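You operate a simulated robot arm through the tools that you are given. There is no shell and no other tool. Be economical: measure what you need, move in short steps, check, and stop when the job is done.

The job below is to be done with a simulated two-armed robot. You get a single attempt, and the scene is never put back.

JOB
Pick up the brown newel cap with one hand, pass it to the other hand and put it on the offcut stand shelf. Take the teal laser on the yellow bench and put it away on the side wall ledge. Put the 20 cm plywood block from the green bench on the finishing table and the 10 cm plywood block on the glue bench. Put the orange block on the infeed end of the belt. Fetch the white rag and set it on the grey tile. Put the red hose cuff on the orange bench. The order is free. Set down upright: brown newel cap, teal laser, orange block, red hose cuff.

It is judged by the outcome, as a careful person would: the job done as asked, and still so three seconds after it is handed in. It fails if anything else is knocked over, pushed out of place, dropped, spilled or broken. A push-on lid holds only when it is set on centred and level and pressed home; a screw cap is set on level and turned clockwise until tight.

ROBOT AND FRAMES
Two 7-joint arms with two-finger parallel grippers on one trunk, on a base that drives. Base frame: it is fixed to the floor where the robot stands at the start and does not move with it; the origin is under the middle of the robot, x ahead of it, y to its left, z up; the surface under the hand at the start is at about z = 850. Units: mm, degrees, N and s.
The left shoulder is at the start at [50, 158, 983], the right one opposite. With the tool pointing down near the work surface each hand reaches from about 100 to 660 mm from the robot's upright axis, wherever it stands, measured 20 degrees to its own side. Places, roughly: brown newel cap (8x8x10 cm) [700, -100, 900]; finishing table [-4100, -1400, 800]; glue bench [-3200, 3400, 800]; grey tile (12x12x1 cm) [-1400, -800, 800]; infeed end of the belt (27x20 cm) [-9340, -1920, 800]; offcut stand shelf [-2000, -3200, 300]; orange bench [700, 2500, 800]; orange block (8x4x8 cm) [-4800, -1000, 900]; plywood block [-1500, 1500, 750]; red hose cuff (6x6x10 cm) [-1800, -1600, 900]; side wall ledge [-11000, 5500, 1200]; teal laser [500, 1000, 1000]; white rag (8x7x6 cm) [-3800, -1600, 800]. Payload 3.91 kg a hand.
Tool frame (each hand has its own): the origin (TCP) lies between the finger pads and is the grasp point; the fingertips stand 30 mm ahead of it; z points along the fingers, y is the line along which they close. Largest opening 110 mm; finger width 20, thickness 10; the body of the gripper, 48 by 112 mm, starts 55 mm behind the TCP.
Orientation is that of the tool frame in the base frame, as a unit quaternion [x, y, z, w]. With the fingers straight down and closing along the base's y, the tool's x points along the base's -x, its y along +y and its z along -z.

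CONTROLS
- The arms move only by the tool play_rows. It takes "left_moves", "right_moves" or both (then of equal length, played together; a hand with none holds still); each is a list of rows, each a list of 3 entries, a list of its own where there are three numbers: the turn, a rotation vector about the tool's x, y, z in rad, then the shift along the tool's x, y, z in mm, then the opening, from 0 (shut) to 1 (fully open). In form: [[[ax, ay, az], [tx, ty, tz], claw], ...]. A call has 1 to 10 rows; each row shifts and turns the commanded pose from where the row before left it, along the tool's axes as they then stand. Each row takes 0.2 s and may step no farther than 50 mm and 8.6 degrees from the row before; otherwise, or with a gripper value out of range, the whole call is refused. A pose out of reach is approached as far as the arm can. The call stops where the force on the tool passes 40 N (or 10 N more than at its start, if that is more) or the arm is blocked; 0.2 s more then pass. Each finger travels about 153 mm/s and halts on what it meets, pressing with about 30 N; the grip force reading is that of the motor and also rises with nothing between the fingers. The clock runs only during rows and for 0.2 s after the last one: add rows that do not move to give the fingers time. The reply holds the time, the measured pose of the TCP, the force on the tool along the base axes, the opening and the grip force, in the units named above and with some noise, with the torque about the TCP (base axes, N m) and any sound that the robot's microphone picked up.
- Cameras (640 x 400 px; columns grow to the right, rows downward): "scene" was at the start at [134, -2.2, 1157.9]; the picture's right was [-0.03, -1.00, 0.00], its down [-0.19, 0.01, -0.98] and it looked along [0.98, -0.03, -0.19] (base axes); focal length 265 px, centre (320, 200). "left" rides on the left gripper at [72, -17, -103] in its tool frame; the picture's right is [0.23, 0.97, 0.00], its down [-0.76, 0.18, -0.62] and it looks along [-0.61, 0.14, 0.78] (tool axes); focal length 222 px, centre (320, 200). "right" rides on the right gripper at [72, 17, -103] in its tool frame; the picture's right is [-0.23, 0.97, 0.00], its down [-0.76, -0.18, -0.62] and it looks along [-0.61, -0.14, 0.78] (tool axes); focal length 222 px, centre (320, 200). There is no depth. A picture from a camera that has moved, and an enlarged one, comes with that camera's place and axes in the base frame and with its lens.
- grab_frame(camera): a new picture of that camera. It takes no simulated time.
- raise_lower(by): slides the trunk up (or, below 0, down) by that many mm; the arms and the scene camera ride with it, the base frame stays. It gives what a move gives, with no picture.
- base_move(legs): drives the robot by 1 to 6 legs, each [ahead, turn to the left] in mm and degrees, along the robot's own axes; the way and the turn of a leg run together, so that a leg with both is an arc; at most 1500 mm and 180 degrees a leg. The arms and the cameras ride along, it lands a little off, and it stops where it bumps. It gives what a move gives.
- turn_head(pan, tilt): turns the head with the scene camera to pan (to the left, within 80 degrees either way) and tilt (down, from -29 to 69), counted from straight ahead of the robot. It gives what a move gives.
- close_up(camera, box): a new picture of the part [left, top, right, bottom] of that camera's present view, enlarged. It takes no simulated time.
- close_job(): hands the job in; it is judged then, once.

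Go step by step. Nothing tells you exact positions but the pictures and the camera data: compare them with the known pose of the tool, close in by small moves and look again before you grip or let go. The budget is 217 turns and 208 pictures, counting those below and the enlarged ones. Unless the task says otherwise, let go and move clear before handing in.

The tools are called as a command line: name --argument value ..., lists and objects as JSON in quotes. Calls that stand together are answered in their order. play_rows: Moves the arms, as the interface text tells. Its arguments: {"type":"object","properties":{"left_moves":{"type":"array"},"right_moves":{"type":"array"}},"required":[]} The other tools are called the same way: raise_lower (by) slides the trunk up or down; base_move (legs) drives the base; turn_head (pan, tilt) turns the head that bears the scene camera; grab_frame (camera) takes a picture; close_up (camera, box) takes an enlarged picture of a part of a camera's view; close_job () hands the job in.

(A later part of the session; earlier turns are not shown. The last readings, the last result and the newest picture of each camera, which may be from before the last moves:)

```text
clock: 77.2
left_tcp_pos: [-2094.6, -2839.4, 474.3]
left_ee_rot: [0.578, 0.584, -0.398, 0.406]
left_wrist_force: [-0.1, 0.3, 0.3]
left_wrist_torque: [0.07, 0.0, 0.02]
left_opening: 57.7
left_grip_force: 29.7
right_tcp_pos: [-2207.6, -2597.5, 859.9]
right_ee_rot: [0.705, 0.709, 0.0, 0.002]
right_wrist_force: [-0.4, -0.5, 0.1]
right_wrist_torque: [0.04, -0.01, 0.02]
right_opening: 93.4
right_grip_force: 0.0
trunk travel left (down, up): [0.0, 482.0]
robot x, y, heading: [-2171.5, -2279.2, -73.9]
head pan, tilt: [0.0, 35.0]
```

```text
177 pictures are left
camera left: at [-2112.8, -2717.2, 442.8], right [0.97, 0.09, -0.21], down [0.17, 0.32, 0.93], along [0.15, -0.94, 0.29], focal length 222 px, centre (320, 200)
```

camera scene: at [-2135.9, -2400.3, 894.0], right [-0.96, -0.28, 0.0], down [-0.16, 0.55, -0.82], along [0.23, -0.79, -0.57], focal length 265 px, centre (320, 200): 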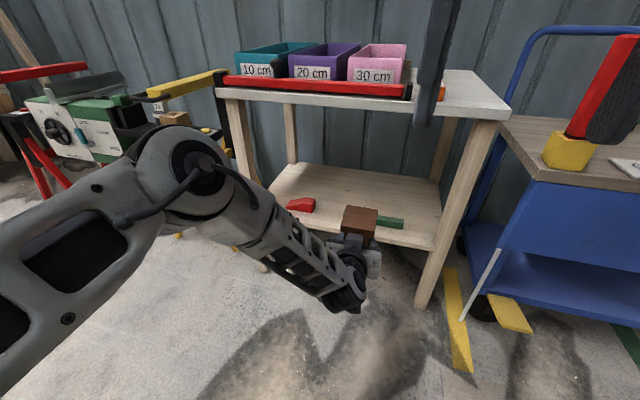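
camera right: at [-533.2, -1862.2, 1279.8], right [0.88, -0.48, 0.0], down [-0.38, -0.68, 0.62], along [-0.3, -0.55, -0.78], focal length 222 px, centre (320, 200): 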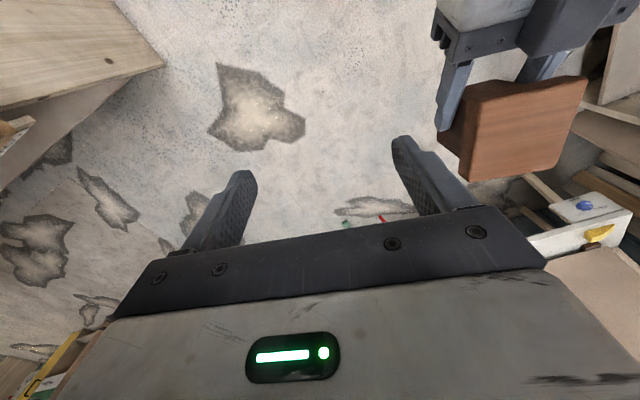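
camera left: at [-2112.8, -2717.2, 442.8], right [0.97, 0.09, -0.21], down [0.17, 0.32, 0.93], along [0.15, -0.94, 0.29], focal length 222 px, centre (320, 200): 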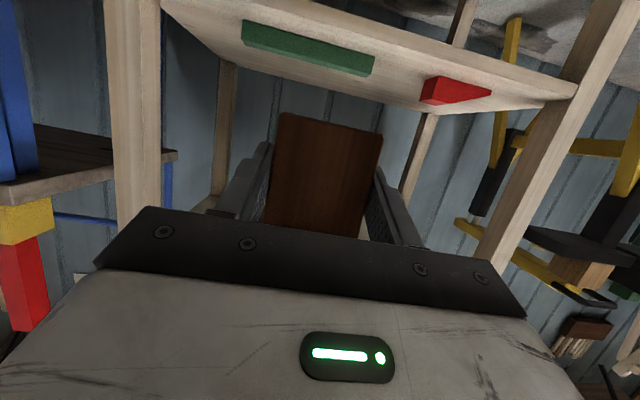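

The hand needs to be closer in and further left to reach low. I'll bring it there and test that shelf height is reachable before driving in.

play_rows --left_moves '[[[0, 0, 0], [26, 24.3, -17.2], 0.3], [[0, 0, 0], [26, 24.3, -17.2], 0.3], [[0, 0, 0], [26, 24.3, -17.2], 0.3], [[0, 0, 0], [26, 24.3, -17.2], 0.3], [[0, 0, 0], [26, 0, 9.4], 0.3], [[0, 0, 0], [26, 0, 9.4], 0.3], [[0, 0, 0], [0, 0, 0], 0.3]]'

```text
clock: 78.8
left_tcp_pos: [-2120.0, -2742.7, 446.0]
left_ee_rot: [0.577, 0.587, -0.396, 0.408]
left_wrist_force: [0.2, 0.3, -0.8]
left_wrist_torque: [0.03, -0.01, 0.01]
left_opening: 57.9
left_grip_force: 30.7
left hand out of reach, approached as far as the arm can: row 1, 2, 3, 4, 5, 6
right_tcp_pos: [-2207.6, -2596.4, 860.5]
right_ee_rot: [0.705, 0.709, 0.001, 0.002]
right_wrist_force: [0.3, -0.1, 0.6]
right_wrist_torque: [-0.03, -0.04, 0.02]
right_opening: 93.5
right_grip_force: 0.1
trunk travel left (down, up): [0.0, 482.0]
robot x, y, heading: [-2173.2, -2276.8, -73.9]
head pan, tilt: [0.0, 35.0]
```

grab_frame --camera "scene"

play_rows --left_moves '[[[0, 0, 0], [37.6, 0, 13.7], 0.3], [[0, 0, 0], [37.6, 0, 13.7], 0.3]]'

```text
176 pictures are left
camera scene: at [-2135.9, -2400.3, 893.9], right [-0.96, -0.28, 0.0], down [-0.16, 0.55, -0.82], along [0.23, -0.79, -0.57], focal length 265 px, centre (320, 200)
```

scene: 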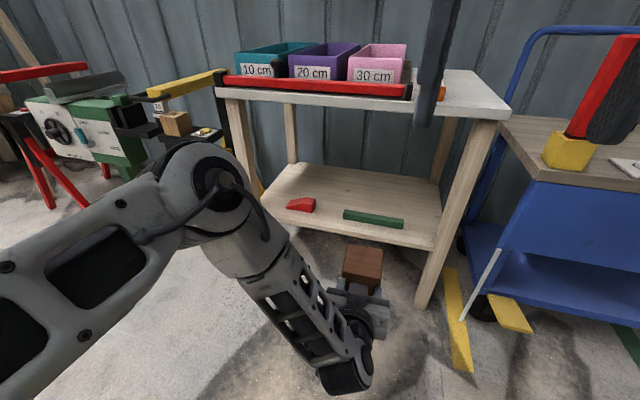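

```text
clock: 79.4
left_tcp_pos: [-2155.4, -2746.4, 410.3]
left_ee_rot: [0.577, 0.589, -0.393, 0.408]
left_wrist_force: [-0.2, 0.0, 0.9]
left_wrist_torque: [0.13, -0.03, 0.01]
left_opening: 57.6
left_grip_force: 29.9
left hand out of reach, approached as far as the arm can: row 1, 2
right_tcp_pos: [-2206.4, -2596.0, 860.0]
right_ee_rot: [0.705, 0.709, 0.001, 0.001]
right_wrist_force: [0.8, 0.3, 0.6]
right_wrist_torque: [-0.02, 0.02, 0.01]
right_opening: 93.4
right_grip_force: 0.1
trunk travel left (down, up): [0.0, 482.0]
robot x, y, heading: [-2174.0, -2282.9, -73.6]
head pan, tilt: [0.0, 35.0]
```

The limit appears to be the wrist bend, with the hand straight ahead. I'll yaw the hand further to the right, which should relieve it, and retry lowering.

play_rows --left_moves '[[[0.131, 0, 0.048], [0, 0, 0], 0.3], [[0.131, 0, 0.048], [0, 0, 0], 0.3], [[0.131, 0, 0.048], [0, 0, 0], 0.3], [[0, 0, 0], [37.6, 0, 13.7], 0.3], [[0, 0, 0], [28, 0, 10.2], 0.3], [[0, 0, 0], [0, 0, 0], 0.3]]'

grab_frame --camera "scene"

```text
clock: 80.8
left_tcp_pos: [-2171.4, -2770.4, 440.7]
left_ee_rot: [0.629, 0.551, -0.404, 0.372]
left_wrist_force: [0.2, 0.2, -0.1]
left_wrist_torque: [0.05, -0.02, 0.01]
left_opening: 57.4
left_grip_force: 30.3
left hand out of reach, approached as far as the arm can: row 1, 2, 3, 4, 5
right_tcp_pos: [-2207.0, -2596.5, 860.3]
right_ee_rot: [0.705, 0.71, 0.0, 0.001]
right_wrist_force: [0.4, 0.2, 0.3]
right_wrist_torque: [-0.02, -0.01, -0.02]
right_opening: 93.7
right_grip_force: 0.2
trunk travel left (down, up): [0.0, 482.0]
robot x, y, heading: [-2172.0, -2279.2, -74.0]
head pan, tilt: [0.0, 35.0]
```

```text
175 pictures are left
camera scene: at [-2135.9, -2400.3, 893.9], right [-0.96, -0.28, 0.0], down [-0.16, 0.55, -0.82], along [0.23, -0.79, -0.57], focal length 265 px, centre (320, 200)
```

scene: 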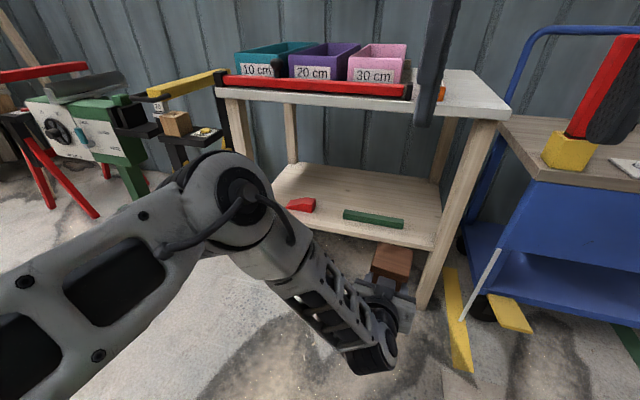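

Pitch matters more: I'll test (in free air) whether a steeper hand reaches shelf height, to decide how the hand should hold the cap.

play_rows --left_moves '[[[0, 0.145, 0], [0, 0, 0], 0.3], [[0, 0.145, 0], [0, 0, 0], 0.3], [[0, 0.1, 0], [0, 0, 0], 0.3], [[0, 0, 0], [23, 0, 23], 0.3], [[0, 0, 0], [23, 0, 23], 0.3], [[0, 0, 0], [23, 0, 23], 0.3], [[0, 0, 0], [0, 0, 0], 0.3]]'

grab_frame --camera "scene"

```text
clock: 82.4
left_tcp_pos: [-2170.4, -2773.6, 340.5]
left_ee_rot: [0.7, 0.602, -0.286, 0.257]
left_wrist_force: [0.9, 0.5, 0.2]
left_wrist_torque: [0.07, -0.03, 0.0]
left_opening: 57.7
left_grip_force: 30.4
right_tcp_pos: [-2207.3, -2596.5, 861.3]
right_ee_rot: [0.705, 0.709, 0.0, 0.001]
right_wrist_force: [0.1, -0.3, -0.4]
right_wrist_torque: [-0.01, 0.04, 0.02]
right_opening: 93.5
right_grip_force: 0.1
trunk travel left (down, up): [0.0, 482.0]
robot x, y, heading: [-2173.7, -2277.6, -74.0]
head pan, tilt: [0.0, 35.0]
```

```text
174 pictures are left
camera scene: at [-2135.9, -2400.3, 893.9], right [-0.96, -0.28, 0.0], down [-0.16, 0.55, -0.82], along [0.23, -0.79, -0.57], focal length 265 px, centre (320, 200)
```

scene: 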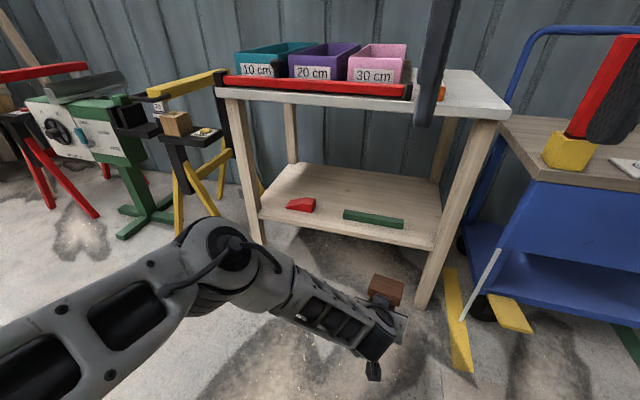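

At ~45° pitch shelf height is easily reached. So I'll let the right hand take the cap again and regrip the post with the left at ~45°. Back off a bit and raise the left hand first.

base_move --legs '[[-200, 0]]'

play_rows --left_moves '[[[0, 0, 0], [-31, 0, -31], 0.3], [[0, 0, 0], [-31, 0, -31], 0.3], [[0, 0, 0], [-31, 0, -31], 0.3], [[0, 0, 0], [-31, 0, -31], 0.3], [[0, 0, 0], [-31, 0, -31], 0.3], [[0, 0, 0], [-31, 0, -31], 0.3], [[0, 0, 0], [-31, 0, -31], 0.3], [[0, -0.14, 0], [0, 0, 0], 0.3], [[0, -0.14, 0], [0, 0, 0], 0.3], [[0, -0.14, 0], [0, 0, 0], 0.3]]'

```text
clock: 84.0
left_tcp_pos: [-2227.3, -2579.2, 340.9]
left_ee_rot: [0.699, 0.602, -0.287, 0.257]
left_wrist_force: [0.3, -0.2, 0.4]
left_wrist_torque: [0.06, -0.01, 0.02]
left_opening: 57.8
left_grip_force: 29.9
right_tcp_pos: [-2264.4, -2402.2, 860.3]
right_ee_rot: [0.705, 0.71, 0.001, 0.001]
right_wrist_force: [0.6, -0.4, 0.4]
right_wrist_torque: [-0.03, 0.0, 0.0]
right_opening: 93.8
right_grip_force: 0.2
trunk travel left (down, up): [0.0, 482.0]
robot x, y, heading: [-2231.3, -2084.8, -73.9]
head pan, tilt: [0.0, 35.0]
```

```text
clock: 86.2
left_tcp_pos: [-2232.0, -2577.5, 647.1]
left_ee_rot: [0.623, 0.536, -0.426, 0.377]
left_wrist_force: [-0.5, 0.3, 0.1]
left_wrist_torque: [0.05, -0.02, 0.02]
left_opening: 57.6
left_grip_force: 30.1
right_tcp_pos: [-2263.6, -2400.6, 859.9]
right_ee_rot: [0.705, 0.709, 0.0, 0.002]
right_wrist_force: [0.6, -0.6, 1.1]
right_wrist_torque: [0.03, -0.02, -0.01]
right_opening: 93.6
right_grip_force: 0.2
trunk travel left (down, up): [0.0, 482.0]
robot x, y, heading: [-2231.4, -2082.7, -73.9]
head pan, tilt: [0.0, 35.0]
```

Now aligning the right hand above the cap head, wide open.

play_rows --right_moves '[[[0, 0, 0.136], [0, 0, 0], 1], [[0, 0, 0], [-36, 11.2, 5], 1], [[0, 0, 0], [-36, 11.2, 5], 1], [[0, 0, 0], [-36, 11.2, 5], 1], [[0, 0, 0], [-36, 11.2, 5], 1], [[0, 0, 0], [-36, 11.2, 5], 1], [[0, 0, 0], [0, 0, 0], 1]]'

grab_frame --camera "right"

grab_frame --camera "scene"

```text
clock: 87.8
left_tcp_pos: [-2233.5, -2578.2, 648.0]
left_ee_rot: [0.624, 0.535, -0.426, 0.376]
left_wrist_force: [-0.2, 0.0, -0.2]
left_wrist_torque: [0.05, 0.01, 0.01]
left_opening: 57.5
left_grip_force: 30.0
right_tcp_pos: [-2234.3, -2587.0, 838.2]
right_ee_rot: [0.752, 0.659, -0.001, 0.001]
right_wrist_force: [0.7, -0.3, -0.2]
right_wrist_torque: [-0.02, 0.02, -0.02]
right_opening: 109.8
right_grip_force: 0.0
trunk travel left (down, up): [0.0, 482.0]
robot x, y, heading: [-2230.5, -2079.3, -73.9]
head pan, tilt: [0.0, 35.0]
```

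```text
173 pictures are left
camera right: at [-2207.5, -2517.6, 941.5], right [0.94, -0.35, 0.0], down [-0.28, -0.73, 0.62], along [-0.22, -0.58, -0.78], focal length 222 px, centre (320, 200)
```

right: 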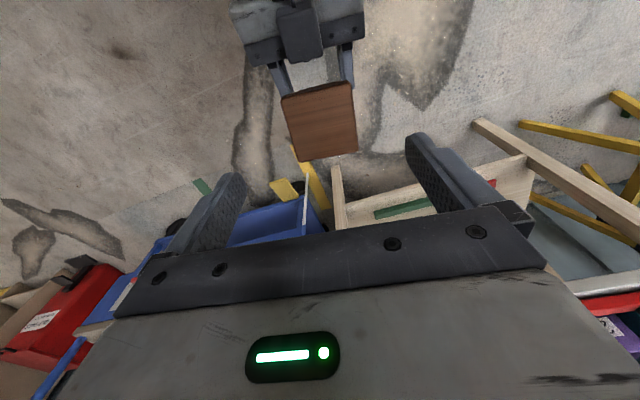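

```text
172 pictures are left
camera scene: at [-2192.4, -2205.4, 893.9], right [-0.96, -0.28, 0.0], down [-0.16, 0.55, -0.82], along [0.23, -0.79, -0.57], focal length 265 px, centre (320, 200)
```

scene: 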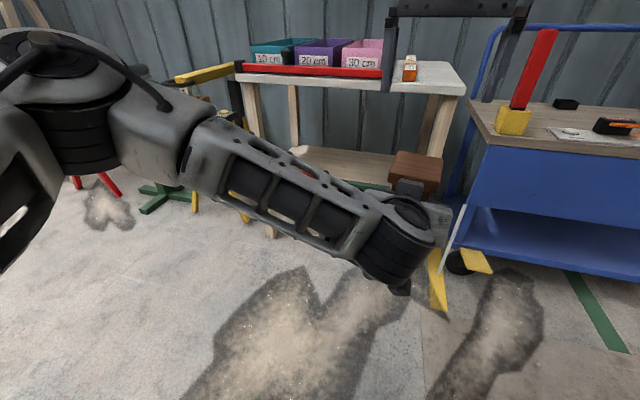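

Centred. Lowering the right hand and gripping the head.

play_rows --right_moves '[[[0, 0, 0], [-2, 0, 45], 1], [[0, 0, 0], [-2, 0, 45], 1], [[0, 0, 0], [0, 0, 35], 1], [[0, 0, 0], [0, 0, 18], 1], [[0, 0, 0], [0, 0, 0], 0.4], [[0, 0, 0], [0, 0, 0], 0.4], [[0, 0, 0], [0, 0, 0], 0.4], [[0, 0, 0], [0, 0, 0], 0.4]]'

grab_frame --camera "left"

```text
clock: 89.6
left_tcp_pos: [-2230.8, -2578.7, 648.7]
left_ee_rot: [0.622, 0.538, -0.424, 0.379]
left_wrist_force: [18.0, 4.1, 1.9]
left_wrist_torque: [0.22, 0.55, 0.32]
left_opening: 57.8
left_grip_force: 30.1
right_tcp_pos: [-2233.8, -2591.1, 692.5]
right_ee_rot: [0.753, 0.658, -0.002, 0.0]
right_wrist_force: [-18.6, -4.1, -1.0]
right_wrist_torque: [-0.38, 0.24, -0.11]
right_opening: 73.9
right_grip_force: 29.9
trunk travel left (down, up): [0.0, 482.0]
robot x, y, heading: [-2232.9, -2084.8, -73.9]
head pan, tilt: [0.0, 35.0]
```

```text
171 pictures are left
camera left: at [-2230.2, -2454.8, 616.3], right [0.98, -0.05, -0.2], down [0.2, 0.29, 0.94], along [0.01, -0.96, 0.29], focal length 222 px, centre (320, 200)
```

left: 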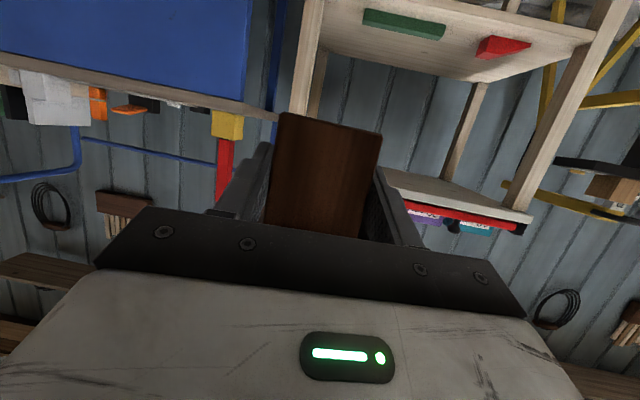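

Releasing the left hand, backing it off, and pitching it to ~45°.

play_rows --left_moves '[[[0, 0, 0], [0, 0, 0], 1], [[0, 0, 0], [0, 0, 0], 1], [[0, 0, 0], [15.4, 0, -42.3], 1], [[0, 0, 0], [15.4, 0, -42.3], 1], [[0, 0, 0], [-10, 0, -40], 1], [[0, 0.14, 0], [0, 0, 0], 1], [[0, 0.14, 0], [0, 0, 0], 1], [[0, 0.14, 0], [0, 0, 0], 1], [[0, 0, 0], [0, 0, 0], 1]]'

grab_frame --camera "left"

grab_frame --camera "scene"

```text
clock: 91.6
left_tcp_pos: [-2214.7, -2453.6, 672.2]
left_ee_rot: [0.699, 0.603, -0.286, 0.256]
left_wrist_force: [0.0, 0.7, -0.4]
left_wrist_torque: [-0.01, 0.04, -0.05]
left_opening: 110.2
left_grip_force: 0.0
right_tcp_pos: [-2231.7, -2590.8, 692.7]
right_ee_rot: [0.751, 0.66, 0.0, 0.001]
right_wrist_force: [-0.1, -0.3, 0.2]
right_wrist_torque: [0.03, 0.0, 0.0]
right_opening: 73.7
right_grip_force: 30.2
trunk travel left (down, up): [0.0, 482.0]
robot x, y, heading: [-2229.5, -2078.7, -74.1]
head pan, tilt: [0.0, 35.0]
```

```text
170 pictures are left
camera left: at [-2213.9, -2328.1, 693.0], right [0.99, 0.02, -0.15], down [0.15, -0.12, 0.98], along [0.0, -0.99, -0.12], focal length 222 px, centre (320, 200)
```

left: 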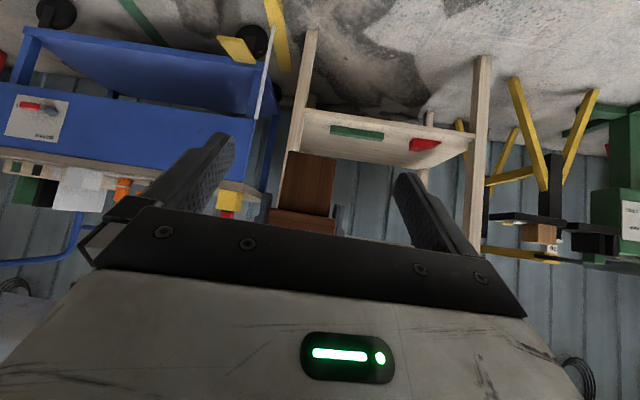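

```text
169 pictures are left
camera scene: at [-2192.4, -2205.4, 893.9], right [-0.96, -0.28, 0.0], down [-0.16, 0.55, -0.82], along [0.23, -0.79, -0.57], focal length 265 px, centre (320, 200)
```

scene: 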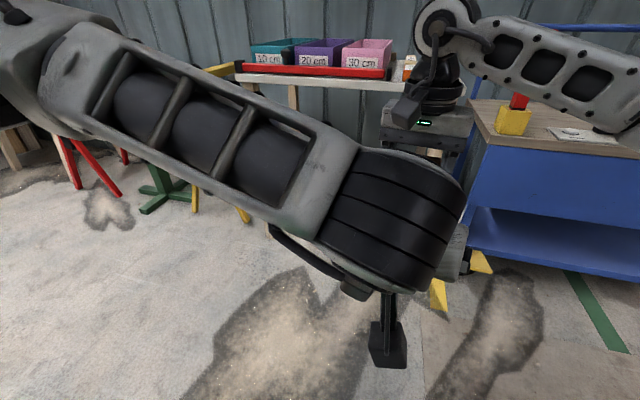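

Approaching the post at 45° and gripping.

play_rows --left_moves '[[[0, 0, 0], [-24.2, 0.7, 32.5], 1], [[0, 0, 0], [-24.2, 0.7, 32.5], 1], [[0, 0, 0], [-24.2, 0.7, 32.5], 1], [[0, 0, 0], [0, 0, 0], 1]]'

grab_frame --camera "left"

```text
clock: 92.6
left_tcp_pos: [-2229.9, -2569.9, 654.3]
left_ee_rot: [0.699, 0.603, -0.286, 0.258]
left_wrist_force: [-0.6, -0.3, 0.1]
left_wrist_torque: [0.02, 0.0, 0.01]
left_opening: 110.5
left_grip_force: 0.1
right_tcp_pos: [-2231.3, -2589.3, 693.2]
right_ee_rot: [0.752, 0.659, 0.001, 0.0]
right_wrist_force: [-0.7, -0.4, 0.5]
right_wrist_torque: [0.05, 0.01, -0.01]
right_opening: 73.5
right_grip_force: 29.9
trunk travel left (down, up): [0.0, 482.0]
robot x, y, heading: [-2225.8, -2079.3, -73.6]
head pan, tilt: [0.0, 35.0]
```

```text
168 pictures are left
camera left: at [-2228.8, -2443.6, 675.6], right [0.99, 0.02, -0.15], down [0.15, -0.12, 0.98], along [0.0, -0.99, -0.12], focal length 222 px, centre (320, 200)
```

left: 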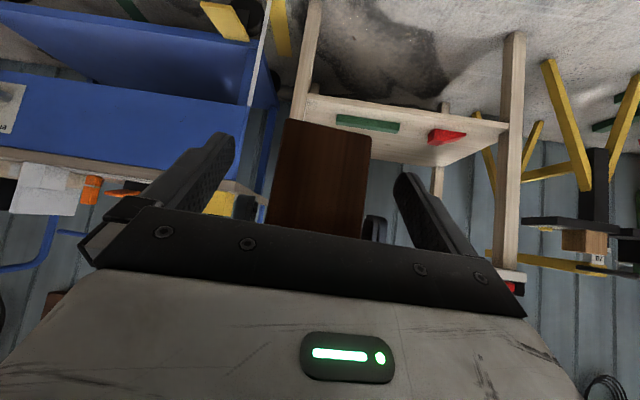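

Good. Close the left fingers; then, once firm, open and lift the right.

play_rows --left_moves '[[[0, 0, 0], [0, 0, 2], 0.3], [[0, 0, 0], [0, 0, 0], 0.3], [[0, 0, 0], [0, 0, 0], 0.3], [[0, 0, 0], [0, 0, 0], 0.3]]'

play_rows --right_moves '[[[0, 0, 0], [0, 0, 0], 0.9], [[0, 0, 0], [0, 0, 0], 0.9], [[0, 0, 0], [0, 0, -20], 0.9], [[0, 0, 0], [0, 0, -30], 0.9], [[0, 0, 0], [0, 0, -45], 0.9], [[0, 0, 0], [0, 0, -45], 0.9], [[0, 0, 0], [30, -30, -20], 0.9], [[0, 0, 0], [30, -30, -20], 0.9], [[0, 0, 0], [30, -30, 0], 0.9], [[0, 0, 0], [30, -30, 0], 0.9]]'

grab_frame --camera "left"

grab_frame --camera "right"

```text
clock: 93.6
left_tcp_pos: [-2229.3, -2572.2, 653.7]
left_ee_rot: [0.698, 0.603, -0.286, 0.257]
left_wrist_force: [6.4, 8.2, 5.1]
left_wrist_torque: [-0.27, 0.0, 0.03]
left_opening: 57.7
left_grip_force: 30.1
right_tcp_pos: [-2231.6, -2589.9, 693.8]
right_ee_rot: [0.752, 0.659, 0.0, 0.0]
right_wrist_force: [-7.6, -8.1, -4.9]
right_wrist_torque: [-0.14, 0.33, 0.07]
right_opening: 73.6
right_grip_force: 30.1
trunk travel left (down, up): [0.0, 482.0]
robot x, y, heading: [-2231.7, -2078.9, -73.9]
head pan, tilt: [0.0, 35.0]
```

```text
clock: 95.8
left_tcp_pos: [-2229.8, -2572.7, 652.1]
left_ee_rot: [0.699, 0.603, -0.286, 0.257]
left_wrist_force: [-0.2, -0.7, 0.2]
left_wrist_torque: [0.07, 0.04, -0.02]
left_opening: 57.2
left_grip_force: 29.4
right_tcp_pos: [-2337.3, -2456.1, 868.8]
right_ee_rot: [0.751, 0.66, 0.001, 0.001]
right_wrist_force: [-1.3, 0.4, 0.3]
right_wrist_torque: [0.01, 0.0, -0.05]
right_opening: 99.0
right_grip_force: 0.0
trunk travel left (down, up): [0.0, 482.0]
robot x, y, heading: [-2228.0, -2084.4, -73.9]
head pan, tilt: [0.0, 35.0]
```

```text
167 pictures are left
camera left: at [-2228.7, -2445.8, 674.0], right [0.99, 0.02, -0.15], down [0.15, -0.12, 0.98], along [0.0, -0.99, -0.12], focal length 222 px, centre (320, 200)
```

left: 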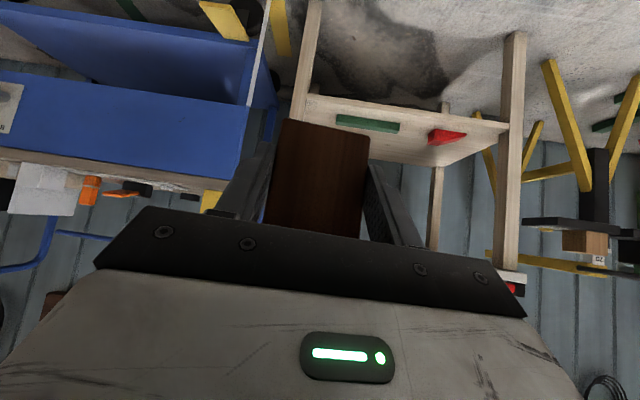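

```text
166 pictures are left
camera right: at [-2311.5, -2386.1, 972.9], right [0.94, -0.35, 0.0], down [-0.28, -0.73, 0.62], along [-0.22, -0.58, -0.78], focal length 222 px, centre (320, 200)
```

right: 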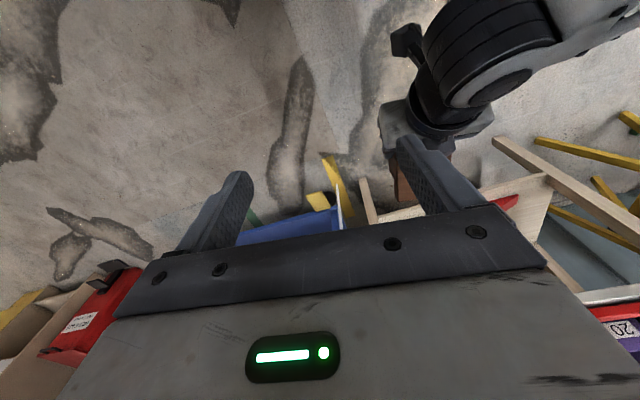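

The left hand now holds the cap at 45°, giving good clearance. I'll lower to just above shelf level, raise the right hand clear, then drive nearly straight in, stopping short to look.

play_rows --left_moves '[[[0, 0, 0], [31, 0, 31], 0.3], [[0, 0, 0], [31, 0, 31], 0.3], [[0, 0, 0], [31, 0, 31], 0.3], [[0, 0, 0], [31, 0, 31], 0.3], [[0, 0, 0], [31, 0, 31], 0.3]]' --right_moves '[[[0, 0, 0], [35, 0, -30], 0.9], [[0, 0, 0], [35, 0, -30], 0.9], [[0, 0, 0], [35, 0, -30], 0.9], [[0, 0, 0], [0, 0, 0], 0.9], [[0, 0, 0], [0, 0, 0], 0.9]]'

base_move --legs '[[0, 6], [400, 0]]'

turn_head --pan 0 --tilt 38

grab_frame --camera "scene"

grab_frame --camera "left"

```text
clock: 97.0
left_tcp_pos: [-2225.6, -2574.6, 433.3]
left_ee_rot: [0.699, 0.603, -0.285, 0.257]
left_wrist_force: [-0.4, 0.6, 0.4]
left_wrist_torque: [0.07, 0.03, -0.01]
left_opening: 57.6
left_grip_force: 29.9
right_tcp_pos: [-2318.4, -2351.5, 957.9]
right_ee_rot: [0.751, 0.66, 0.0, 0.002]
right_wrist_force: [1.0, 1.2, 0.7]
right_wrist_torque: [-0.06, -0.01, 0.01]
right_opening: 98.8
right_grip_force: 0.0
right hand out of reach, approached as far as the arm can: row 3
trunk travel left (down, up): [0.0, 482.0]
robot x, y, heading: [-2229.3, -2080.5, -73.8]
head pan, tilt: [0.0, 35.0]
```

```text
clock: 100.0
left_tcp_pos: [-2029.8, -2934.8, 433.4]
left_ee_rot: [0.667, 0.638, -0.272, 0.272]
left_wrist_force: [-0.2, -0.3, 0.5]
left_wrist_torque: [0.05, 0.0, -0.06]
left_opening: 57.7
left_grip_force: 30.3
right_tcp_pos: [-2144.6, -2722.1, 956.9]
right_ee_rot: [0.717, 0.697, 0.002, 0.003]
right_wrist_force: [0.9, 0.7, 0.0]
right_wrist_torque: [-0.01, 0.01, -0.02]
right_opening: 99.0
right_grip_force: 0.1
trunk travel left (down, up): [0.0, 482.0]
robot x, y, heading: [-2084.6, -2443.7, -68.1]
head pan, tilt: [0.0, 35.0]
```

```text
clock: 100.6
left_tcp_pos: [-2030.6, -2934.4, 433.8]
left_ee_rot: [0.667, 0.638, -0.273, 0.271]
left_wrist_force: [-0.2, 0.1, -0.5]
left_wrist_torque: [0.01, 0.01, 0.01]
left_opening: 57.7
left_grip_force: 30.2
right_tcp_pos: [-2145.0, -2721.3, 957.6]
right_ee_rot: [0.718, 0.696, 0.001, 0.002]
right_wrist_force: [-0.1, -0.8, 0.2]
right_wrist_torque: [0.02, 0.01, 0.0]
right_opening: 99.3
right_grip_force: 0.0
trunk travel left (down, up): [0.0, 482.0]
robot x, y, heading: [-2081.4, -2444.1, -68.0]
head pan, tilt: [0.0, 38.0]
```

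```text
165 pictures are left
camera scene: at [-2034.6, -2561.7, 889.4], right [-0.93, -0.37, 0.0], down [-0.23, 0.57, -0.79], along [0.29, -0.73, -0.62], focal length 265 px, centre (320, 200)
```

scene: 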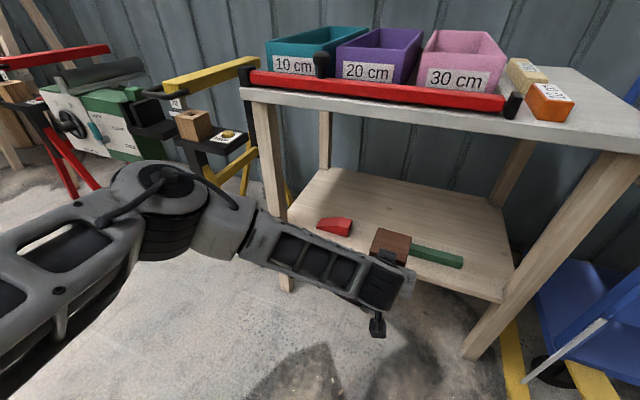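

```text
164 pictures are left
camera left: at [-2042.3, -2809.0, 453.9], right [0.98, 0.12, -0.15], down [0.16, -0.1, 0.98], along [0.1, -0.99, -0.12], focal length 222 px, centre (320, 200)
```

left: 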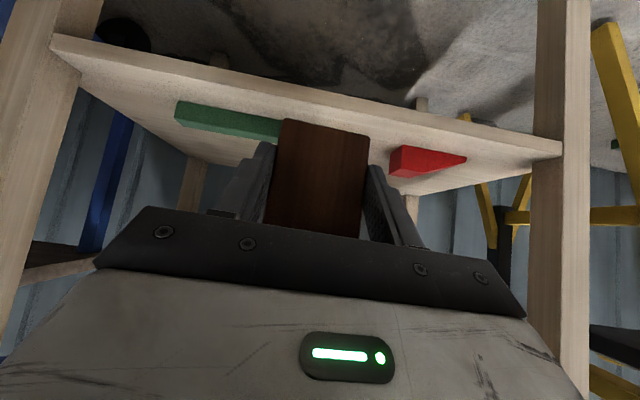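

The gap between red and green is centred near x≈-1957. Driving the last 205 mm so the cap hovers above it.

base_move --legs '[[205, 0]]'

grab_frame --camera "scene"

grab_frame --camera "left"

```text
clock: 102.2
left_tcp_pos: [-1950.6, -3122.4, 432.9]
left_ee_rot: [0.666, 0.639, -0.272, 0.272]
left_wrist_force: [0.2, -0.7, 0.0]
left_wrist_torque: [0.06, 0.0, -0.03]
left_opening: 57.7
left_grip_force: 30.0
right_tcp_pos: [-2065.0, -2911.2, 957.2]
right_ee_rot: [0.714, 0.7, 0.001, 0.002]
right_wrist_force: [-0.8, -0.8, 0.1]
right_wrist_torque: [-0.04, -0.01, 0.0]
right_opening: 98.9
right_grip_force: 0.1
trunk travel left (down, up): [0.0, 482.0]
robot x, y, heading: [-2006.5, -2636.2, -67.9]
head pan, tilt: [0.0, 38.0]
```

```text
163 pictures are left
camera scene: at [-1957.1, -2750.4, 889.4], right [-0.93, -0.38, 0.0], down [-0.23, 0.57, -0.79], along [0.3, -0.73, -0.62], focal length 265 px, centre (320, 200)
```

scene: 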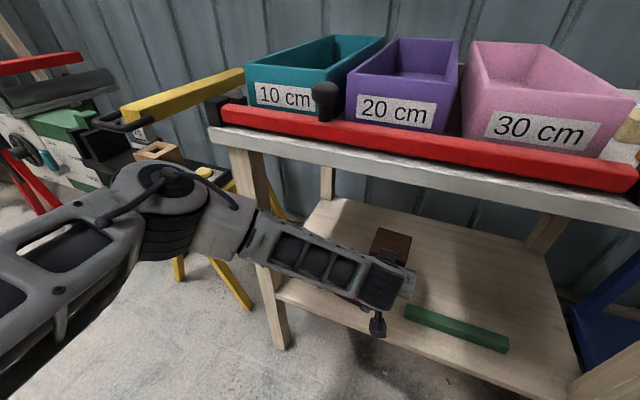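

```text
162 pictures are left
camera left: at [-1963.4, -2997.7, 454.0], right [0.98, 0.13, -0.15], down [0.16, -0.1, 0.98], along [0.11, -0.99, -0.12], focal length 222 px, centre (320, 200)
```

left: 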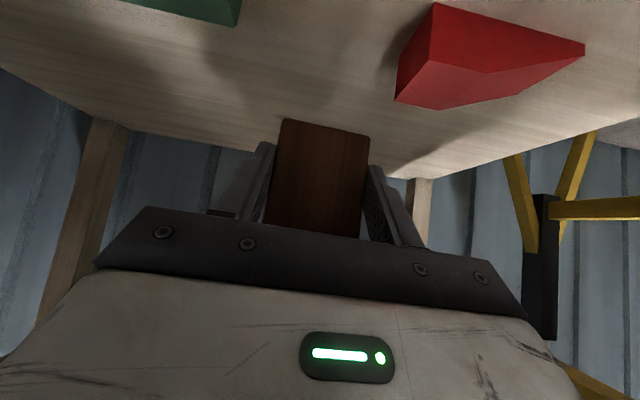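

Gap confirmed (x -2020…-1895). Shifting slightly to its middle, a bit deeper, and lowering close to the shelf.

play_rows --left_moves '[[[0, 0, 0], [-21.3, -5, 21.4], 0.3], [[0, 0, 0], [27, -0.5, 26.7], 0.3], [[0, 0, 0], [18, -0.5, 17.8], 0.3], [[0, 0, 0], [9, 0, 9], 0.3], [[0, 0, 0], [0, 0, 0], 0.3]]'

grab_frame --camera "left"

close_up --camera "scene" --box '[320, 200, 480, 300]'

```text
clock: 103.4
left_tcp_pos: [-1957.5, -3153.1, 361.5]
left_ee_rot: [0.664, 0.639, -0.275, 0.274]
left_wrist_force: [0.3, 3.2, 25.6]
left_wrist_torque: [0.02, 0.6, -0.05]
left_opening: 57.8
left_grip_force: 29.7
right_tcp_pos: [-2066.0, -2910.4, 957.8]
right_ee_rot: [0.715, 0.699, 0.0, 0.003]
right_wrist_force: [-0.4, 0.3, -0.5]
right_wrist_torque: [0.01, -0.02, 0.0]
right_opening: 99.1
right_grip_force: 0.0
trunk travel left (down, up): [0.0, 482.0]
robot x, y, heading: [-2004.6, -2635.9, -67.7]
head pan, tilt: [0.0, 38.0]
```

```text
161 pictures are left
camera left: at [-1969.4, -3027.4, 381.6], right [0.98, 0.13, -0.15], down [0.16, -0.09, 0.98], along [0.11, -0.99, -0.11], focal length 222 px, centre (320, 200)
```

left: 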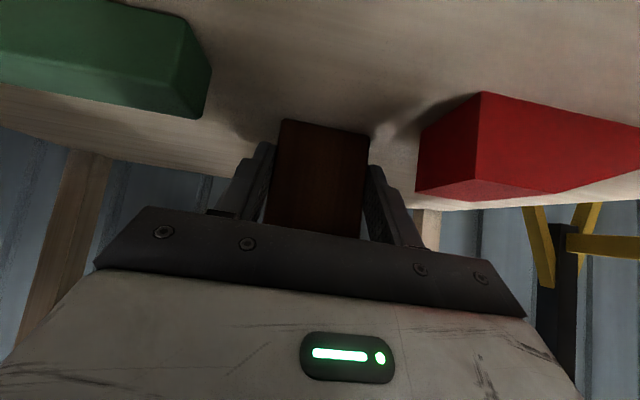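

```text
4.00 times, centred on (400, 250) of scene
camera zoom: at [-1957.1, -2748.9, 890.1], right [-0.93, -0.38, 0.0], down [-0.23, 0.57, -0.79], along [0.3, -0.73, -0.61], focal length 1059 px, centre (0, 0)
```

zoom: 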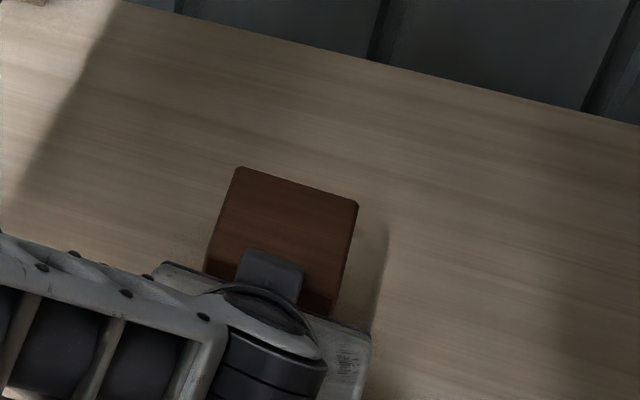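

It has touched down on the shelf. Relieving the pressure slightly, opening modestly and backing out along the fingers.

play_rows --left_moves '[[[0, 0, 0], [-1.4, 0, -1.4], 0.3], [[0, 0, 0], [0, 0, 0], 0.75], [[0, 0, 0], [0, 0, 0], 0.75], [[0, 0, 0], [0, 0, 0], 0.75]]'

grab_frame --camera "left"

```text
clock: 104.4
left_tcp_pos: [-1956.1, -3151.4, 358.7]
left_ee_rot: [0.666, 0.64, -0.271, 0.272]
left_wrist_force: [-0.3, 0.0, -0.9]
left_wrist_torque: [-0.02, 0.02, 0.01]
left_opening: 82.7
left_grip_force: 0.2
right_tcp_pos: [-2065.8, -2910.0, 957.7]
right_ee_rot: [0.715, 0.699, 0.001, 0.003]
right_wrist_force: [-0.4, 0.4, 0.3]
right_wrist_torque: [-0.01, -0.02, -0.01]
right_opening: 99.0
right_grip_force: 0.1
trunk travel left (down, up): [0.0, 482.0]
robot x, y, heading: [-2008.3, -2632.1, -67.7]
head pan, tilt: [0.0, 38.0]
```

```text
159 pictures are left
camera left: at [-1968.9, -3026.1, 379.4], right [0.98, 0.13, -0.15], down [0.16, -0.1, 0.98], along [0.11, -0.99, -0.12], focal length 222 px, centre (320, 200)
```

left: 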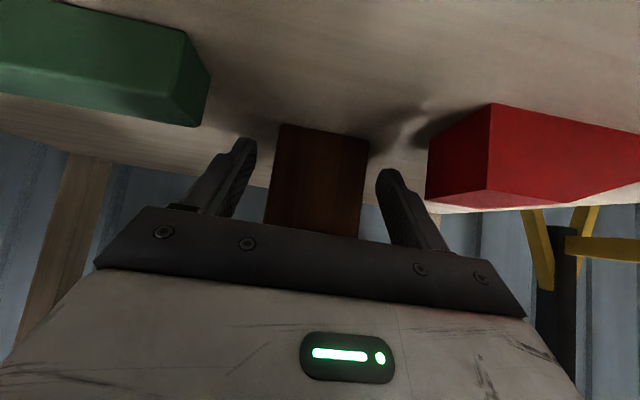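

Released and standing. Backing the hand out, then the base.

play_rows --left_moves '[[[0, 0, 0], [8, 0, -25], 0.75], [[0, 0, 0], [10, 0, -40], 0.75], [[0, 0, 0], [10, 0, -40], 0.75]]'

base_move --legs '[[-450, 0]]'

grab_frame --camera "scene"

```text
clock: 105.2
left_tcp_pos: [-1951.6, -3075.9, 411.4]
left_ee_rot: [0.658, 0.641, -0.275, 0.285]
left_wrist_force: [0.8, -1.1, 1.1]
left_wrist_torque: [0.19, 0.03, -0.09]
left_opening: 82.6
left_grip_force: 0.1
right_tcp_pos: [-2065.9, -2910.8, 958.2]
right_ee_rot: [0.715, 0.699, 0.001, 0.003]
right_wrist_force: [0.0, 0.2, -0.3]
right_wrist_torque: [0.03, -0.03, 0.0]
right_opening: 99.0
right_grip_force: 0.1
trunk travel left (down, up): [0.0, 482.0]
robot x, y, heading: [-2005.9, -2632.8, -67.6]
head pan, tilt: [0.0, 38.0]
stopped in row 3 (left hand): the force on the tool passed its limit at 59 N (the readings are from after the stop); the commanded pose is now the measured one
```

```text
clock: 108.0
left_tcp_pos: [-2125.3, -2654.9, 412.4]
left_ee_rot: [0.66, 0.638, -0.276, 0.283]
left_wrist_force: [2.4, -10.6, 0.0]
left_wrist_torque: [-0.03, 0.02, -0.28]
left_opening: 82.5
left_grip_force: 0.1
right_tcp_pos: [-2238.5, -2488.3, 956.6]
right_ee_rot: [0.717, 0.697, 0.002, 0.002]
right_wrist_force: [-0.7, 0.0, 0.0]
right_wrist_torque: [0.0, 0.01, 0.0]
right_opening: 98.9
right_grip_force: 0.0
trunk travel left (down, up): [0.0, 482.0]
robot x, y, heading: [-2176.8, -2212.6, -68.1]
head pan, tilt: [0.0, 38.0]
```

```text
158 pictures are left
camera scene: at [-2129.4, -2328.6, 889.4], right [-0.93, -0.37, 0.0], down [-0.23, 0.57, -0.79], along [0.3, -0.73, -0.62], focal length 265 px, centre (320, 200)
```

scene: 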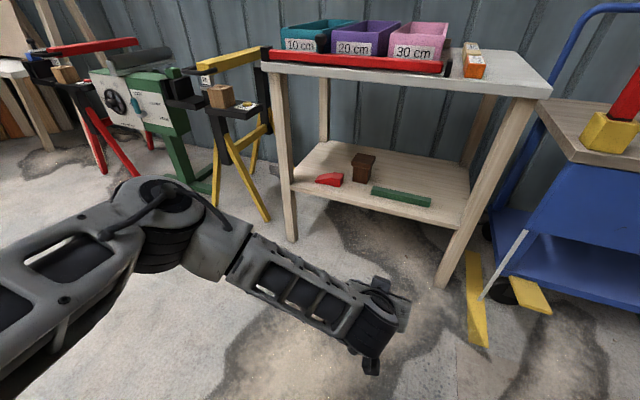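

close_up --camera "scene" --box '[280, 120, 480, 245]'

play_rows --left_moves '[[[0, 0, 0], [-31, 0, -20], 0.75], [[0, 0, 0], [-31, 0, -31], 0.75], [[0, 0, 0], [-31, 0, -31], 0.75], [[0, 0, 0], [-31, 0, -31], 0.75], [[0, 0, 0], [-31, 0, -31], 0.75], [[0, 0, 0], [-31, 0, -31], 0.75]]'

```text
3.20 times, centred on (380, 182) of scene
camera zoom: at [-2129.4, -2328.6, 889.4], right [-0.93, -0.37, 0.0], down [-0.23, 0.57, -0.79], along [0.3, -0.73, -0.62], focal length 847 px, centre (128, 256)
```

zoom: 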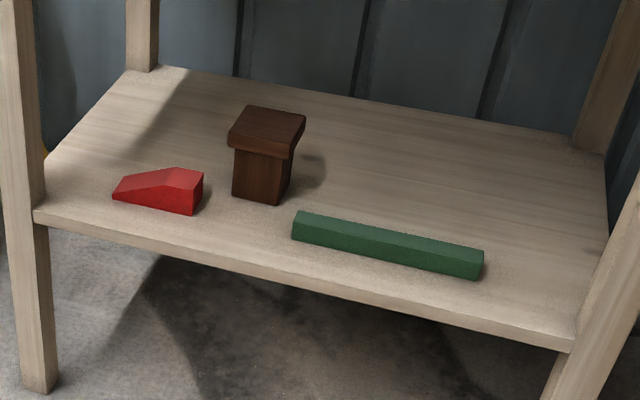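

```text
clock: 109.3
left_tcp_pos: [-2132.5, -2653.6, 665.4]
left_ee_rot: [0.661, 0.639, -0.275, 0.283]
left_wrist_force: [-0.1, -0.1, -0.4]
left_wrist_torque: [-0.01, 0.0, 0.02]
left_opening: 82.6
left_grip_force: 0.0
right_tcp_pos: [-2239.2, -2488.2, 957.2]
right_ee_rot: [0.717, 0.697, 0.001, 0.002]
right_wrist_force: [0.6, 0.9, -0.4]
right_wrist_torque: [0.01, 0.01, 0.04]
right_opening: 99.3
right_grip_force: 0.0
trunk travel left (down, up): [0.0, 482.0]
robot x, y, heading: [-2177.6, -2212.1, -68.1]
head pan, tilt: [0.0, 38.0]
```

The cap stands upright on the shelf and nothing else moved. Next is the red cuff on the central wooden bench; I'll raise the trunk, restore both hands to pointing down, and drive to face it from the south side.

raise_lower --by 360

play_rows --left_moves '[[[0, 0.132, 0], [0, 0, -10], 1], [[0, 0.132, 0], [0, 0, 0], 1], [[0, 0.132, 0], [0, 0, 0], 1], [[0, 0.132, 0], [0, 0, 0], 1], [[0, 0.132, 0], [0, 0, 0], 1], [[0, 0.12, 0], [0, 0, 0], 1], [[0, 0, -0.137], [0, 0, 0], 1], [[0, 0, -0.137], [0, 0, 0], 1], [[0, 0, -0.137], [0, 0, 0], 1], [[0, 0, 0], [0, 0, 0], 1]]' --right_moves '[[[0, 0, -0.137], [0, 0, 0], 1], [[0, 0, -0.137], [0, 0, 0], 1], [[0, 0, -0.137], [0, 0, 0], 1], [[0, 0, 0], [0, -25, 0], 1], [[0, 0, 0], [0, -25, 0], 1], [[0, 0, 0], [0, 0, 0], 1], [[0, 0, 0], [0, 0, 0], 1], [[0, 0, 0], [0, 0, 0], 1], [[0, 0, 0], [0, 0, 0], 1], [[0, 0, 0], [0, 0, 0], 1]]'

base_move --legs '[[0, 90], [245, 0], [0, 68]]'

turn_head --pan 0 --tilt 30

grab_frame --camera "scene"

```text
clock: 112.8
left_tcp_pos: [-2132.5, -2654.9, 1025.9]
left_ee_rot: [0.66, 0.638, -0.276, 0.283]
left_wrist_force: [-0.4, -0.6, 0.1]
left_wrist_torque: [-0.02, -0.02, 0.0]
left_opening: 82.3
left_grip_force: 0.0
right_tcp_pos: [-2238.0, -2488.2, 1316.4]
right_ee_rot: [0.717, 0.697, 0.001, 0.002]
right_wrist_force: [-0.8, -0.5, 0.2]
right_wrist_torque: [0.01, -0.04, -0.01]
right_opening: 98.9
right_grip_force: 0.2
trunk travel left (down, up): [-360.0, 122.0]
robot x, y, heading: [-2180.1, -2212.0, -67.9]
head pan, tilt: [0.0, 38.0]
```

```text
clock: 115.0
left_tcp_pos: [-2132.6, -2647.0, 1032.5]
left_ee_rot: [0.558, 0.83, -0.009, 0.018]
left_wrist_force: [-0.6, 0.2, 0.4]
left_wrist_torque: [0.01, -0.01, 0.01]
left_opening: 110.2
left_grip_force: 0.1
right_tcp_pos: [-2270.2, -2510.8, 1296.2]
right_ee_rot: [0.56, 0.829, 0.0, 0.002]
right_wrist_force: [0.0, -0.2, -0.1]
right_wrist_torque: [0.0, -0.02, -0.04]
right_opening: 110.0
right_grip_force: 0.0
right hand out of reach, approached as far as the arm can: row 4, 5
trunk travel left (down, up): [-360.0, 122.0]
robot x, y, heading: [-2178.4, -2210.7, -68.0]
head pan, tilt: [0.0, 38.0]
```

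```text
clock: 123.6
left_tcp_pos: [-1807.5, -1709.6, 1032.5]
left_ee_rot: [-0.697, 0.717, 0.016, 0.012]
left_wrist_force: [0.2, -0.2, -0.6]
left_wrist_torque: [-0.01, 0.01, -0.02]
left_opening: 109.8
left_grip_force: 0.1
right_tcp_pos: [-1739.3, -1889.8, 1296.2]
right_ee_rot: [-0.696, 0.718, 0.003, -0.001]
right_wrist_force: [-0.8, 0.5, 0.0]
right_wrist_torque: [-0.03, 0.01, 0.01]
right_opening: 109.8
right_grip_force: 0.0
trunk travel left (down, up): [-360.0, 122.0]
robot x, y, heading: [-1942.8, -2124.1, 88.0]
head pan, tilt: [0.0, 38.0]
```

```text
clock: 124.3
left_tcp_pos: [-1807.0, -1708.7, 1032.4]
left_ee_rot: [-0.696, 0.717, 0.016, 0.011]
left_wrist_force: [0.7, -0.7, -0.4]
left_wrist_torque: [0.01, 0.0, -0.02]
left_opening: 110.3
left_grip_force: 0.0
right_tcp_pos: [-1737.0, -1890.6, 1295.6]
right_ee_rot: [-0.696, 0.718, 0.003, -0.001]
right_wrist_force: [0.0, -0.6, -0.3]
right_wrist_torque: [0.02, 0.01, 0.0]
right_opening: 110.0
right_grip_force: 0.2
trunk travel left (down, up): [-360.0, 122.0]
robot x, y, heading: [-1938.2, -2125.1, 88.5]
head pan, tilt: [0.0, 30.0]
```

```text
156 pictures are left
camera scene: at [-1937.9, -1995.5, 1261.7], right [1.0, -0.03, 0.0], down [-0.02, -0.5, -0.87], along [0.03, 0.87, -0.5], focal length 265 px, centre (320, 200)
```

scene: 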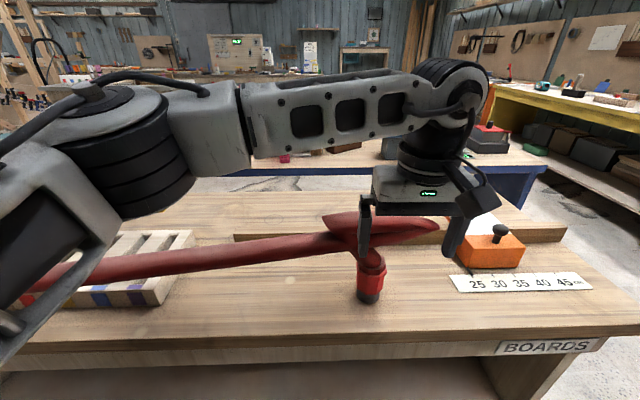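

The cuff stands right below the left hand, with some long red hose-like thing behind it. I'll lift the left hand away to see clearly.

play_rows --left_moves '[[[0, 0, 0], [25, 20, -35], 1], [[0, 0, 0], [25, 20, -35], 1], [[0, 0, 0], [25, 35, -20], 1], [[0, 0, 0], [25, 40, 0], 1], [[0, 0, 0], [20, 40, 0], 1], [[0, 0, 0], [0, 45, 0], 1], [[0, 0, 0], [0, 45, 0], 1]]'

turn_head --pan -10 --tilt 25

grab_frame --camera "scene"

grab_frame --camera "right"

```text
clock: 125.9
left_tcp_pos: [-2059.7, -1824.5, 1121.4]
left_ee_rot: [-0.697, 0.717, 0.016, 0.013]
left_wrist_force: [-0.4, 0.0, -0.2]
left_wrist_torque: [0.03, -0.02, 0.0]
left_opening: 110.2
left_grip_force: 0.0
right_tcp_pos: [-1738.4, -1890.7, 1297.6]
right_ee_rot: [-0.696, 0.718, 0.003, 0.001]
right_wrist_force: [0.3, -1.1, 0.4]
right_wrist_torque: [0.03, 0.0, 0.0]
right_opening: 110.2
right_grip_force: 0.0
trunk travel left (down, up): [-360.0, 122.0]
robot x, y, heading: [-1939.4, -2127.2, 88.1]
head pan, tilt: [0.0, 30.0]
```

```text
clock: 126.6
left_tcp_pos: [-2057.7, -1824.4, 1120.6]
left_ee_rot: [-0.697, 0.717, 0.016, 0.011]
left_wrist_force: [-0.6, -1.2, 0.1]
left_wrist_torque: [0.0, 0.02, 0.0]
left_opening: 109.9
left_grip_force: 0.1
right_tcp_pos: [-1739.2, -1889.7, 1297.0]
right_ee_rot: [-0.696, 0.718, 0.003, 0.0]
right_wrist_force: [0.6, -0.1, -0.3]
right_wrist_torque: [-0.01, -0.02, 0.02]
right_opening: 110.2
right_grip_force: 0.1
trunk travel left (down, up): [-360.0, 122.0]
robot x, y, heading: [-1943.1, -2123.7, 88.1]
head pan, tilt: [-10.0, 25.0]
```

```text
155 pictures are left
camera scene: at [-1922.0, -1995.7, 1269.7], right [0.98, -0.2, 0.0], down [-0.09, -0.41, -0.91], along [0.18, 0.89, -0.42], focal length 265 px, centre (320, 200)
```

scene: 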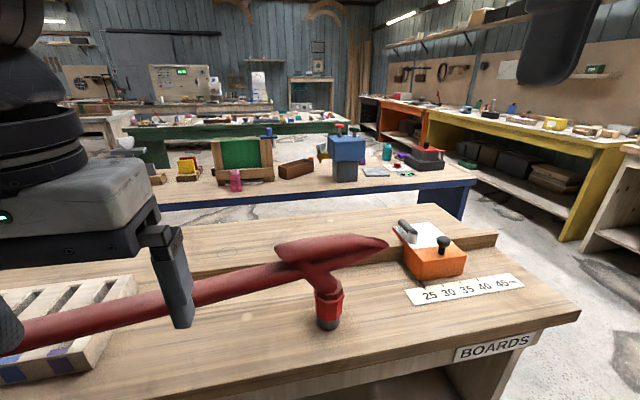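

```text
154 pictures are left
camera right: at [-1757.5, -1963.0, 1400.3], right [-0.97, 0.26, 0.01], down [0.2, 0.75, 0.63], along [0.16, 0.61, -0.78], focal length 222 px, centre (320, 200)
```

right: 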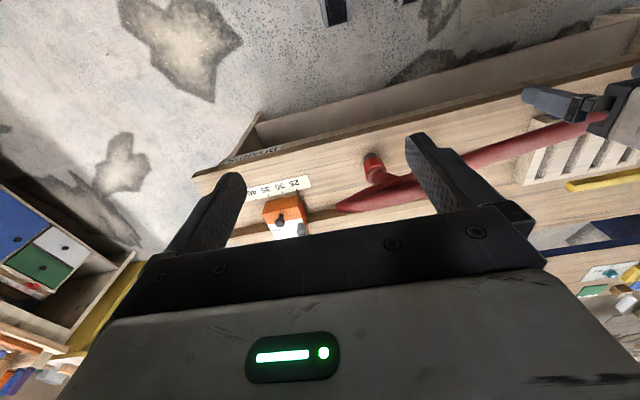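

close_up --camera "scene" --box '[220, 210, 420, 335]'

close_up --camera "right" --box '[240, 110, 640, 250]'

```text
3.20 times, centred on (320, 272) of scene
camera zoom: at [-1922.0, -1995.7, 1269.7], right [0.98, -0.2, 0.0], down [-0.09, -0.41, -0.91], along [0.18, 0.89, -0.42], focal length 847 px, centre (320, -32)
```

zoom: 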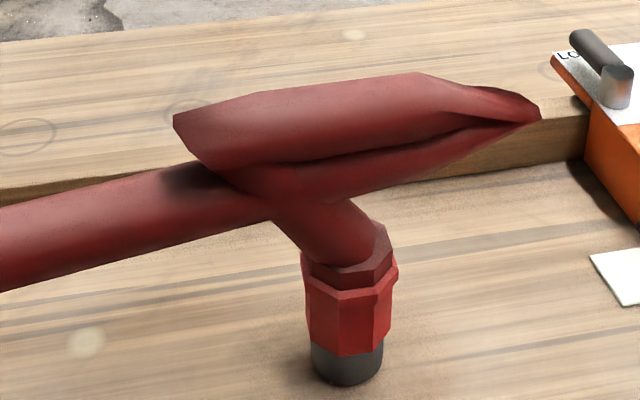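

```text
1.60 times, centred on (440, 180) of right
camera zoom: at [-1757.5, -1963.0, 1400.3], right [-0.97, 0.26, 0.01], down [0.2, 0.75, 0.63], along [0.16, 0.61, -0.78], focal length 355 px, centre (128, 232)
```

zoom: 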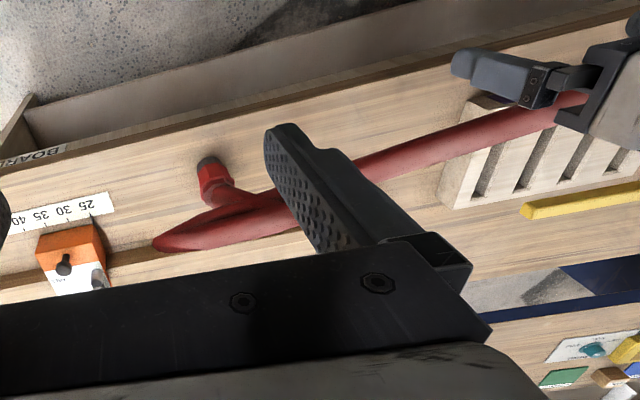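

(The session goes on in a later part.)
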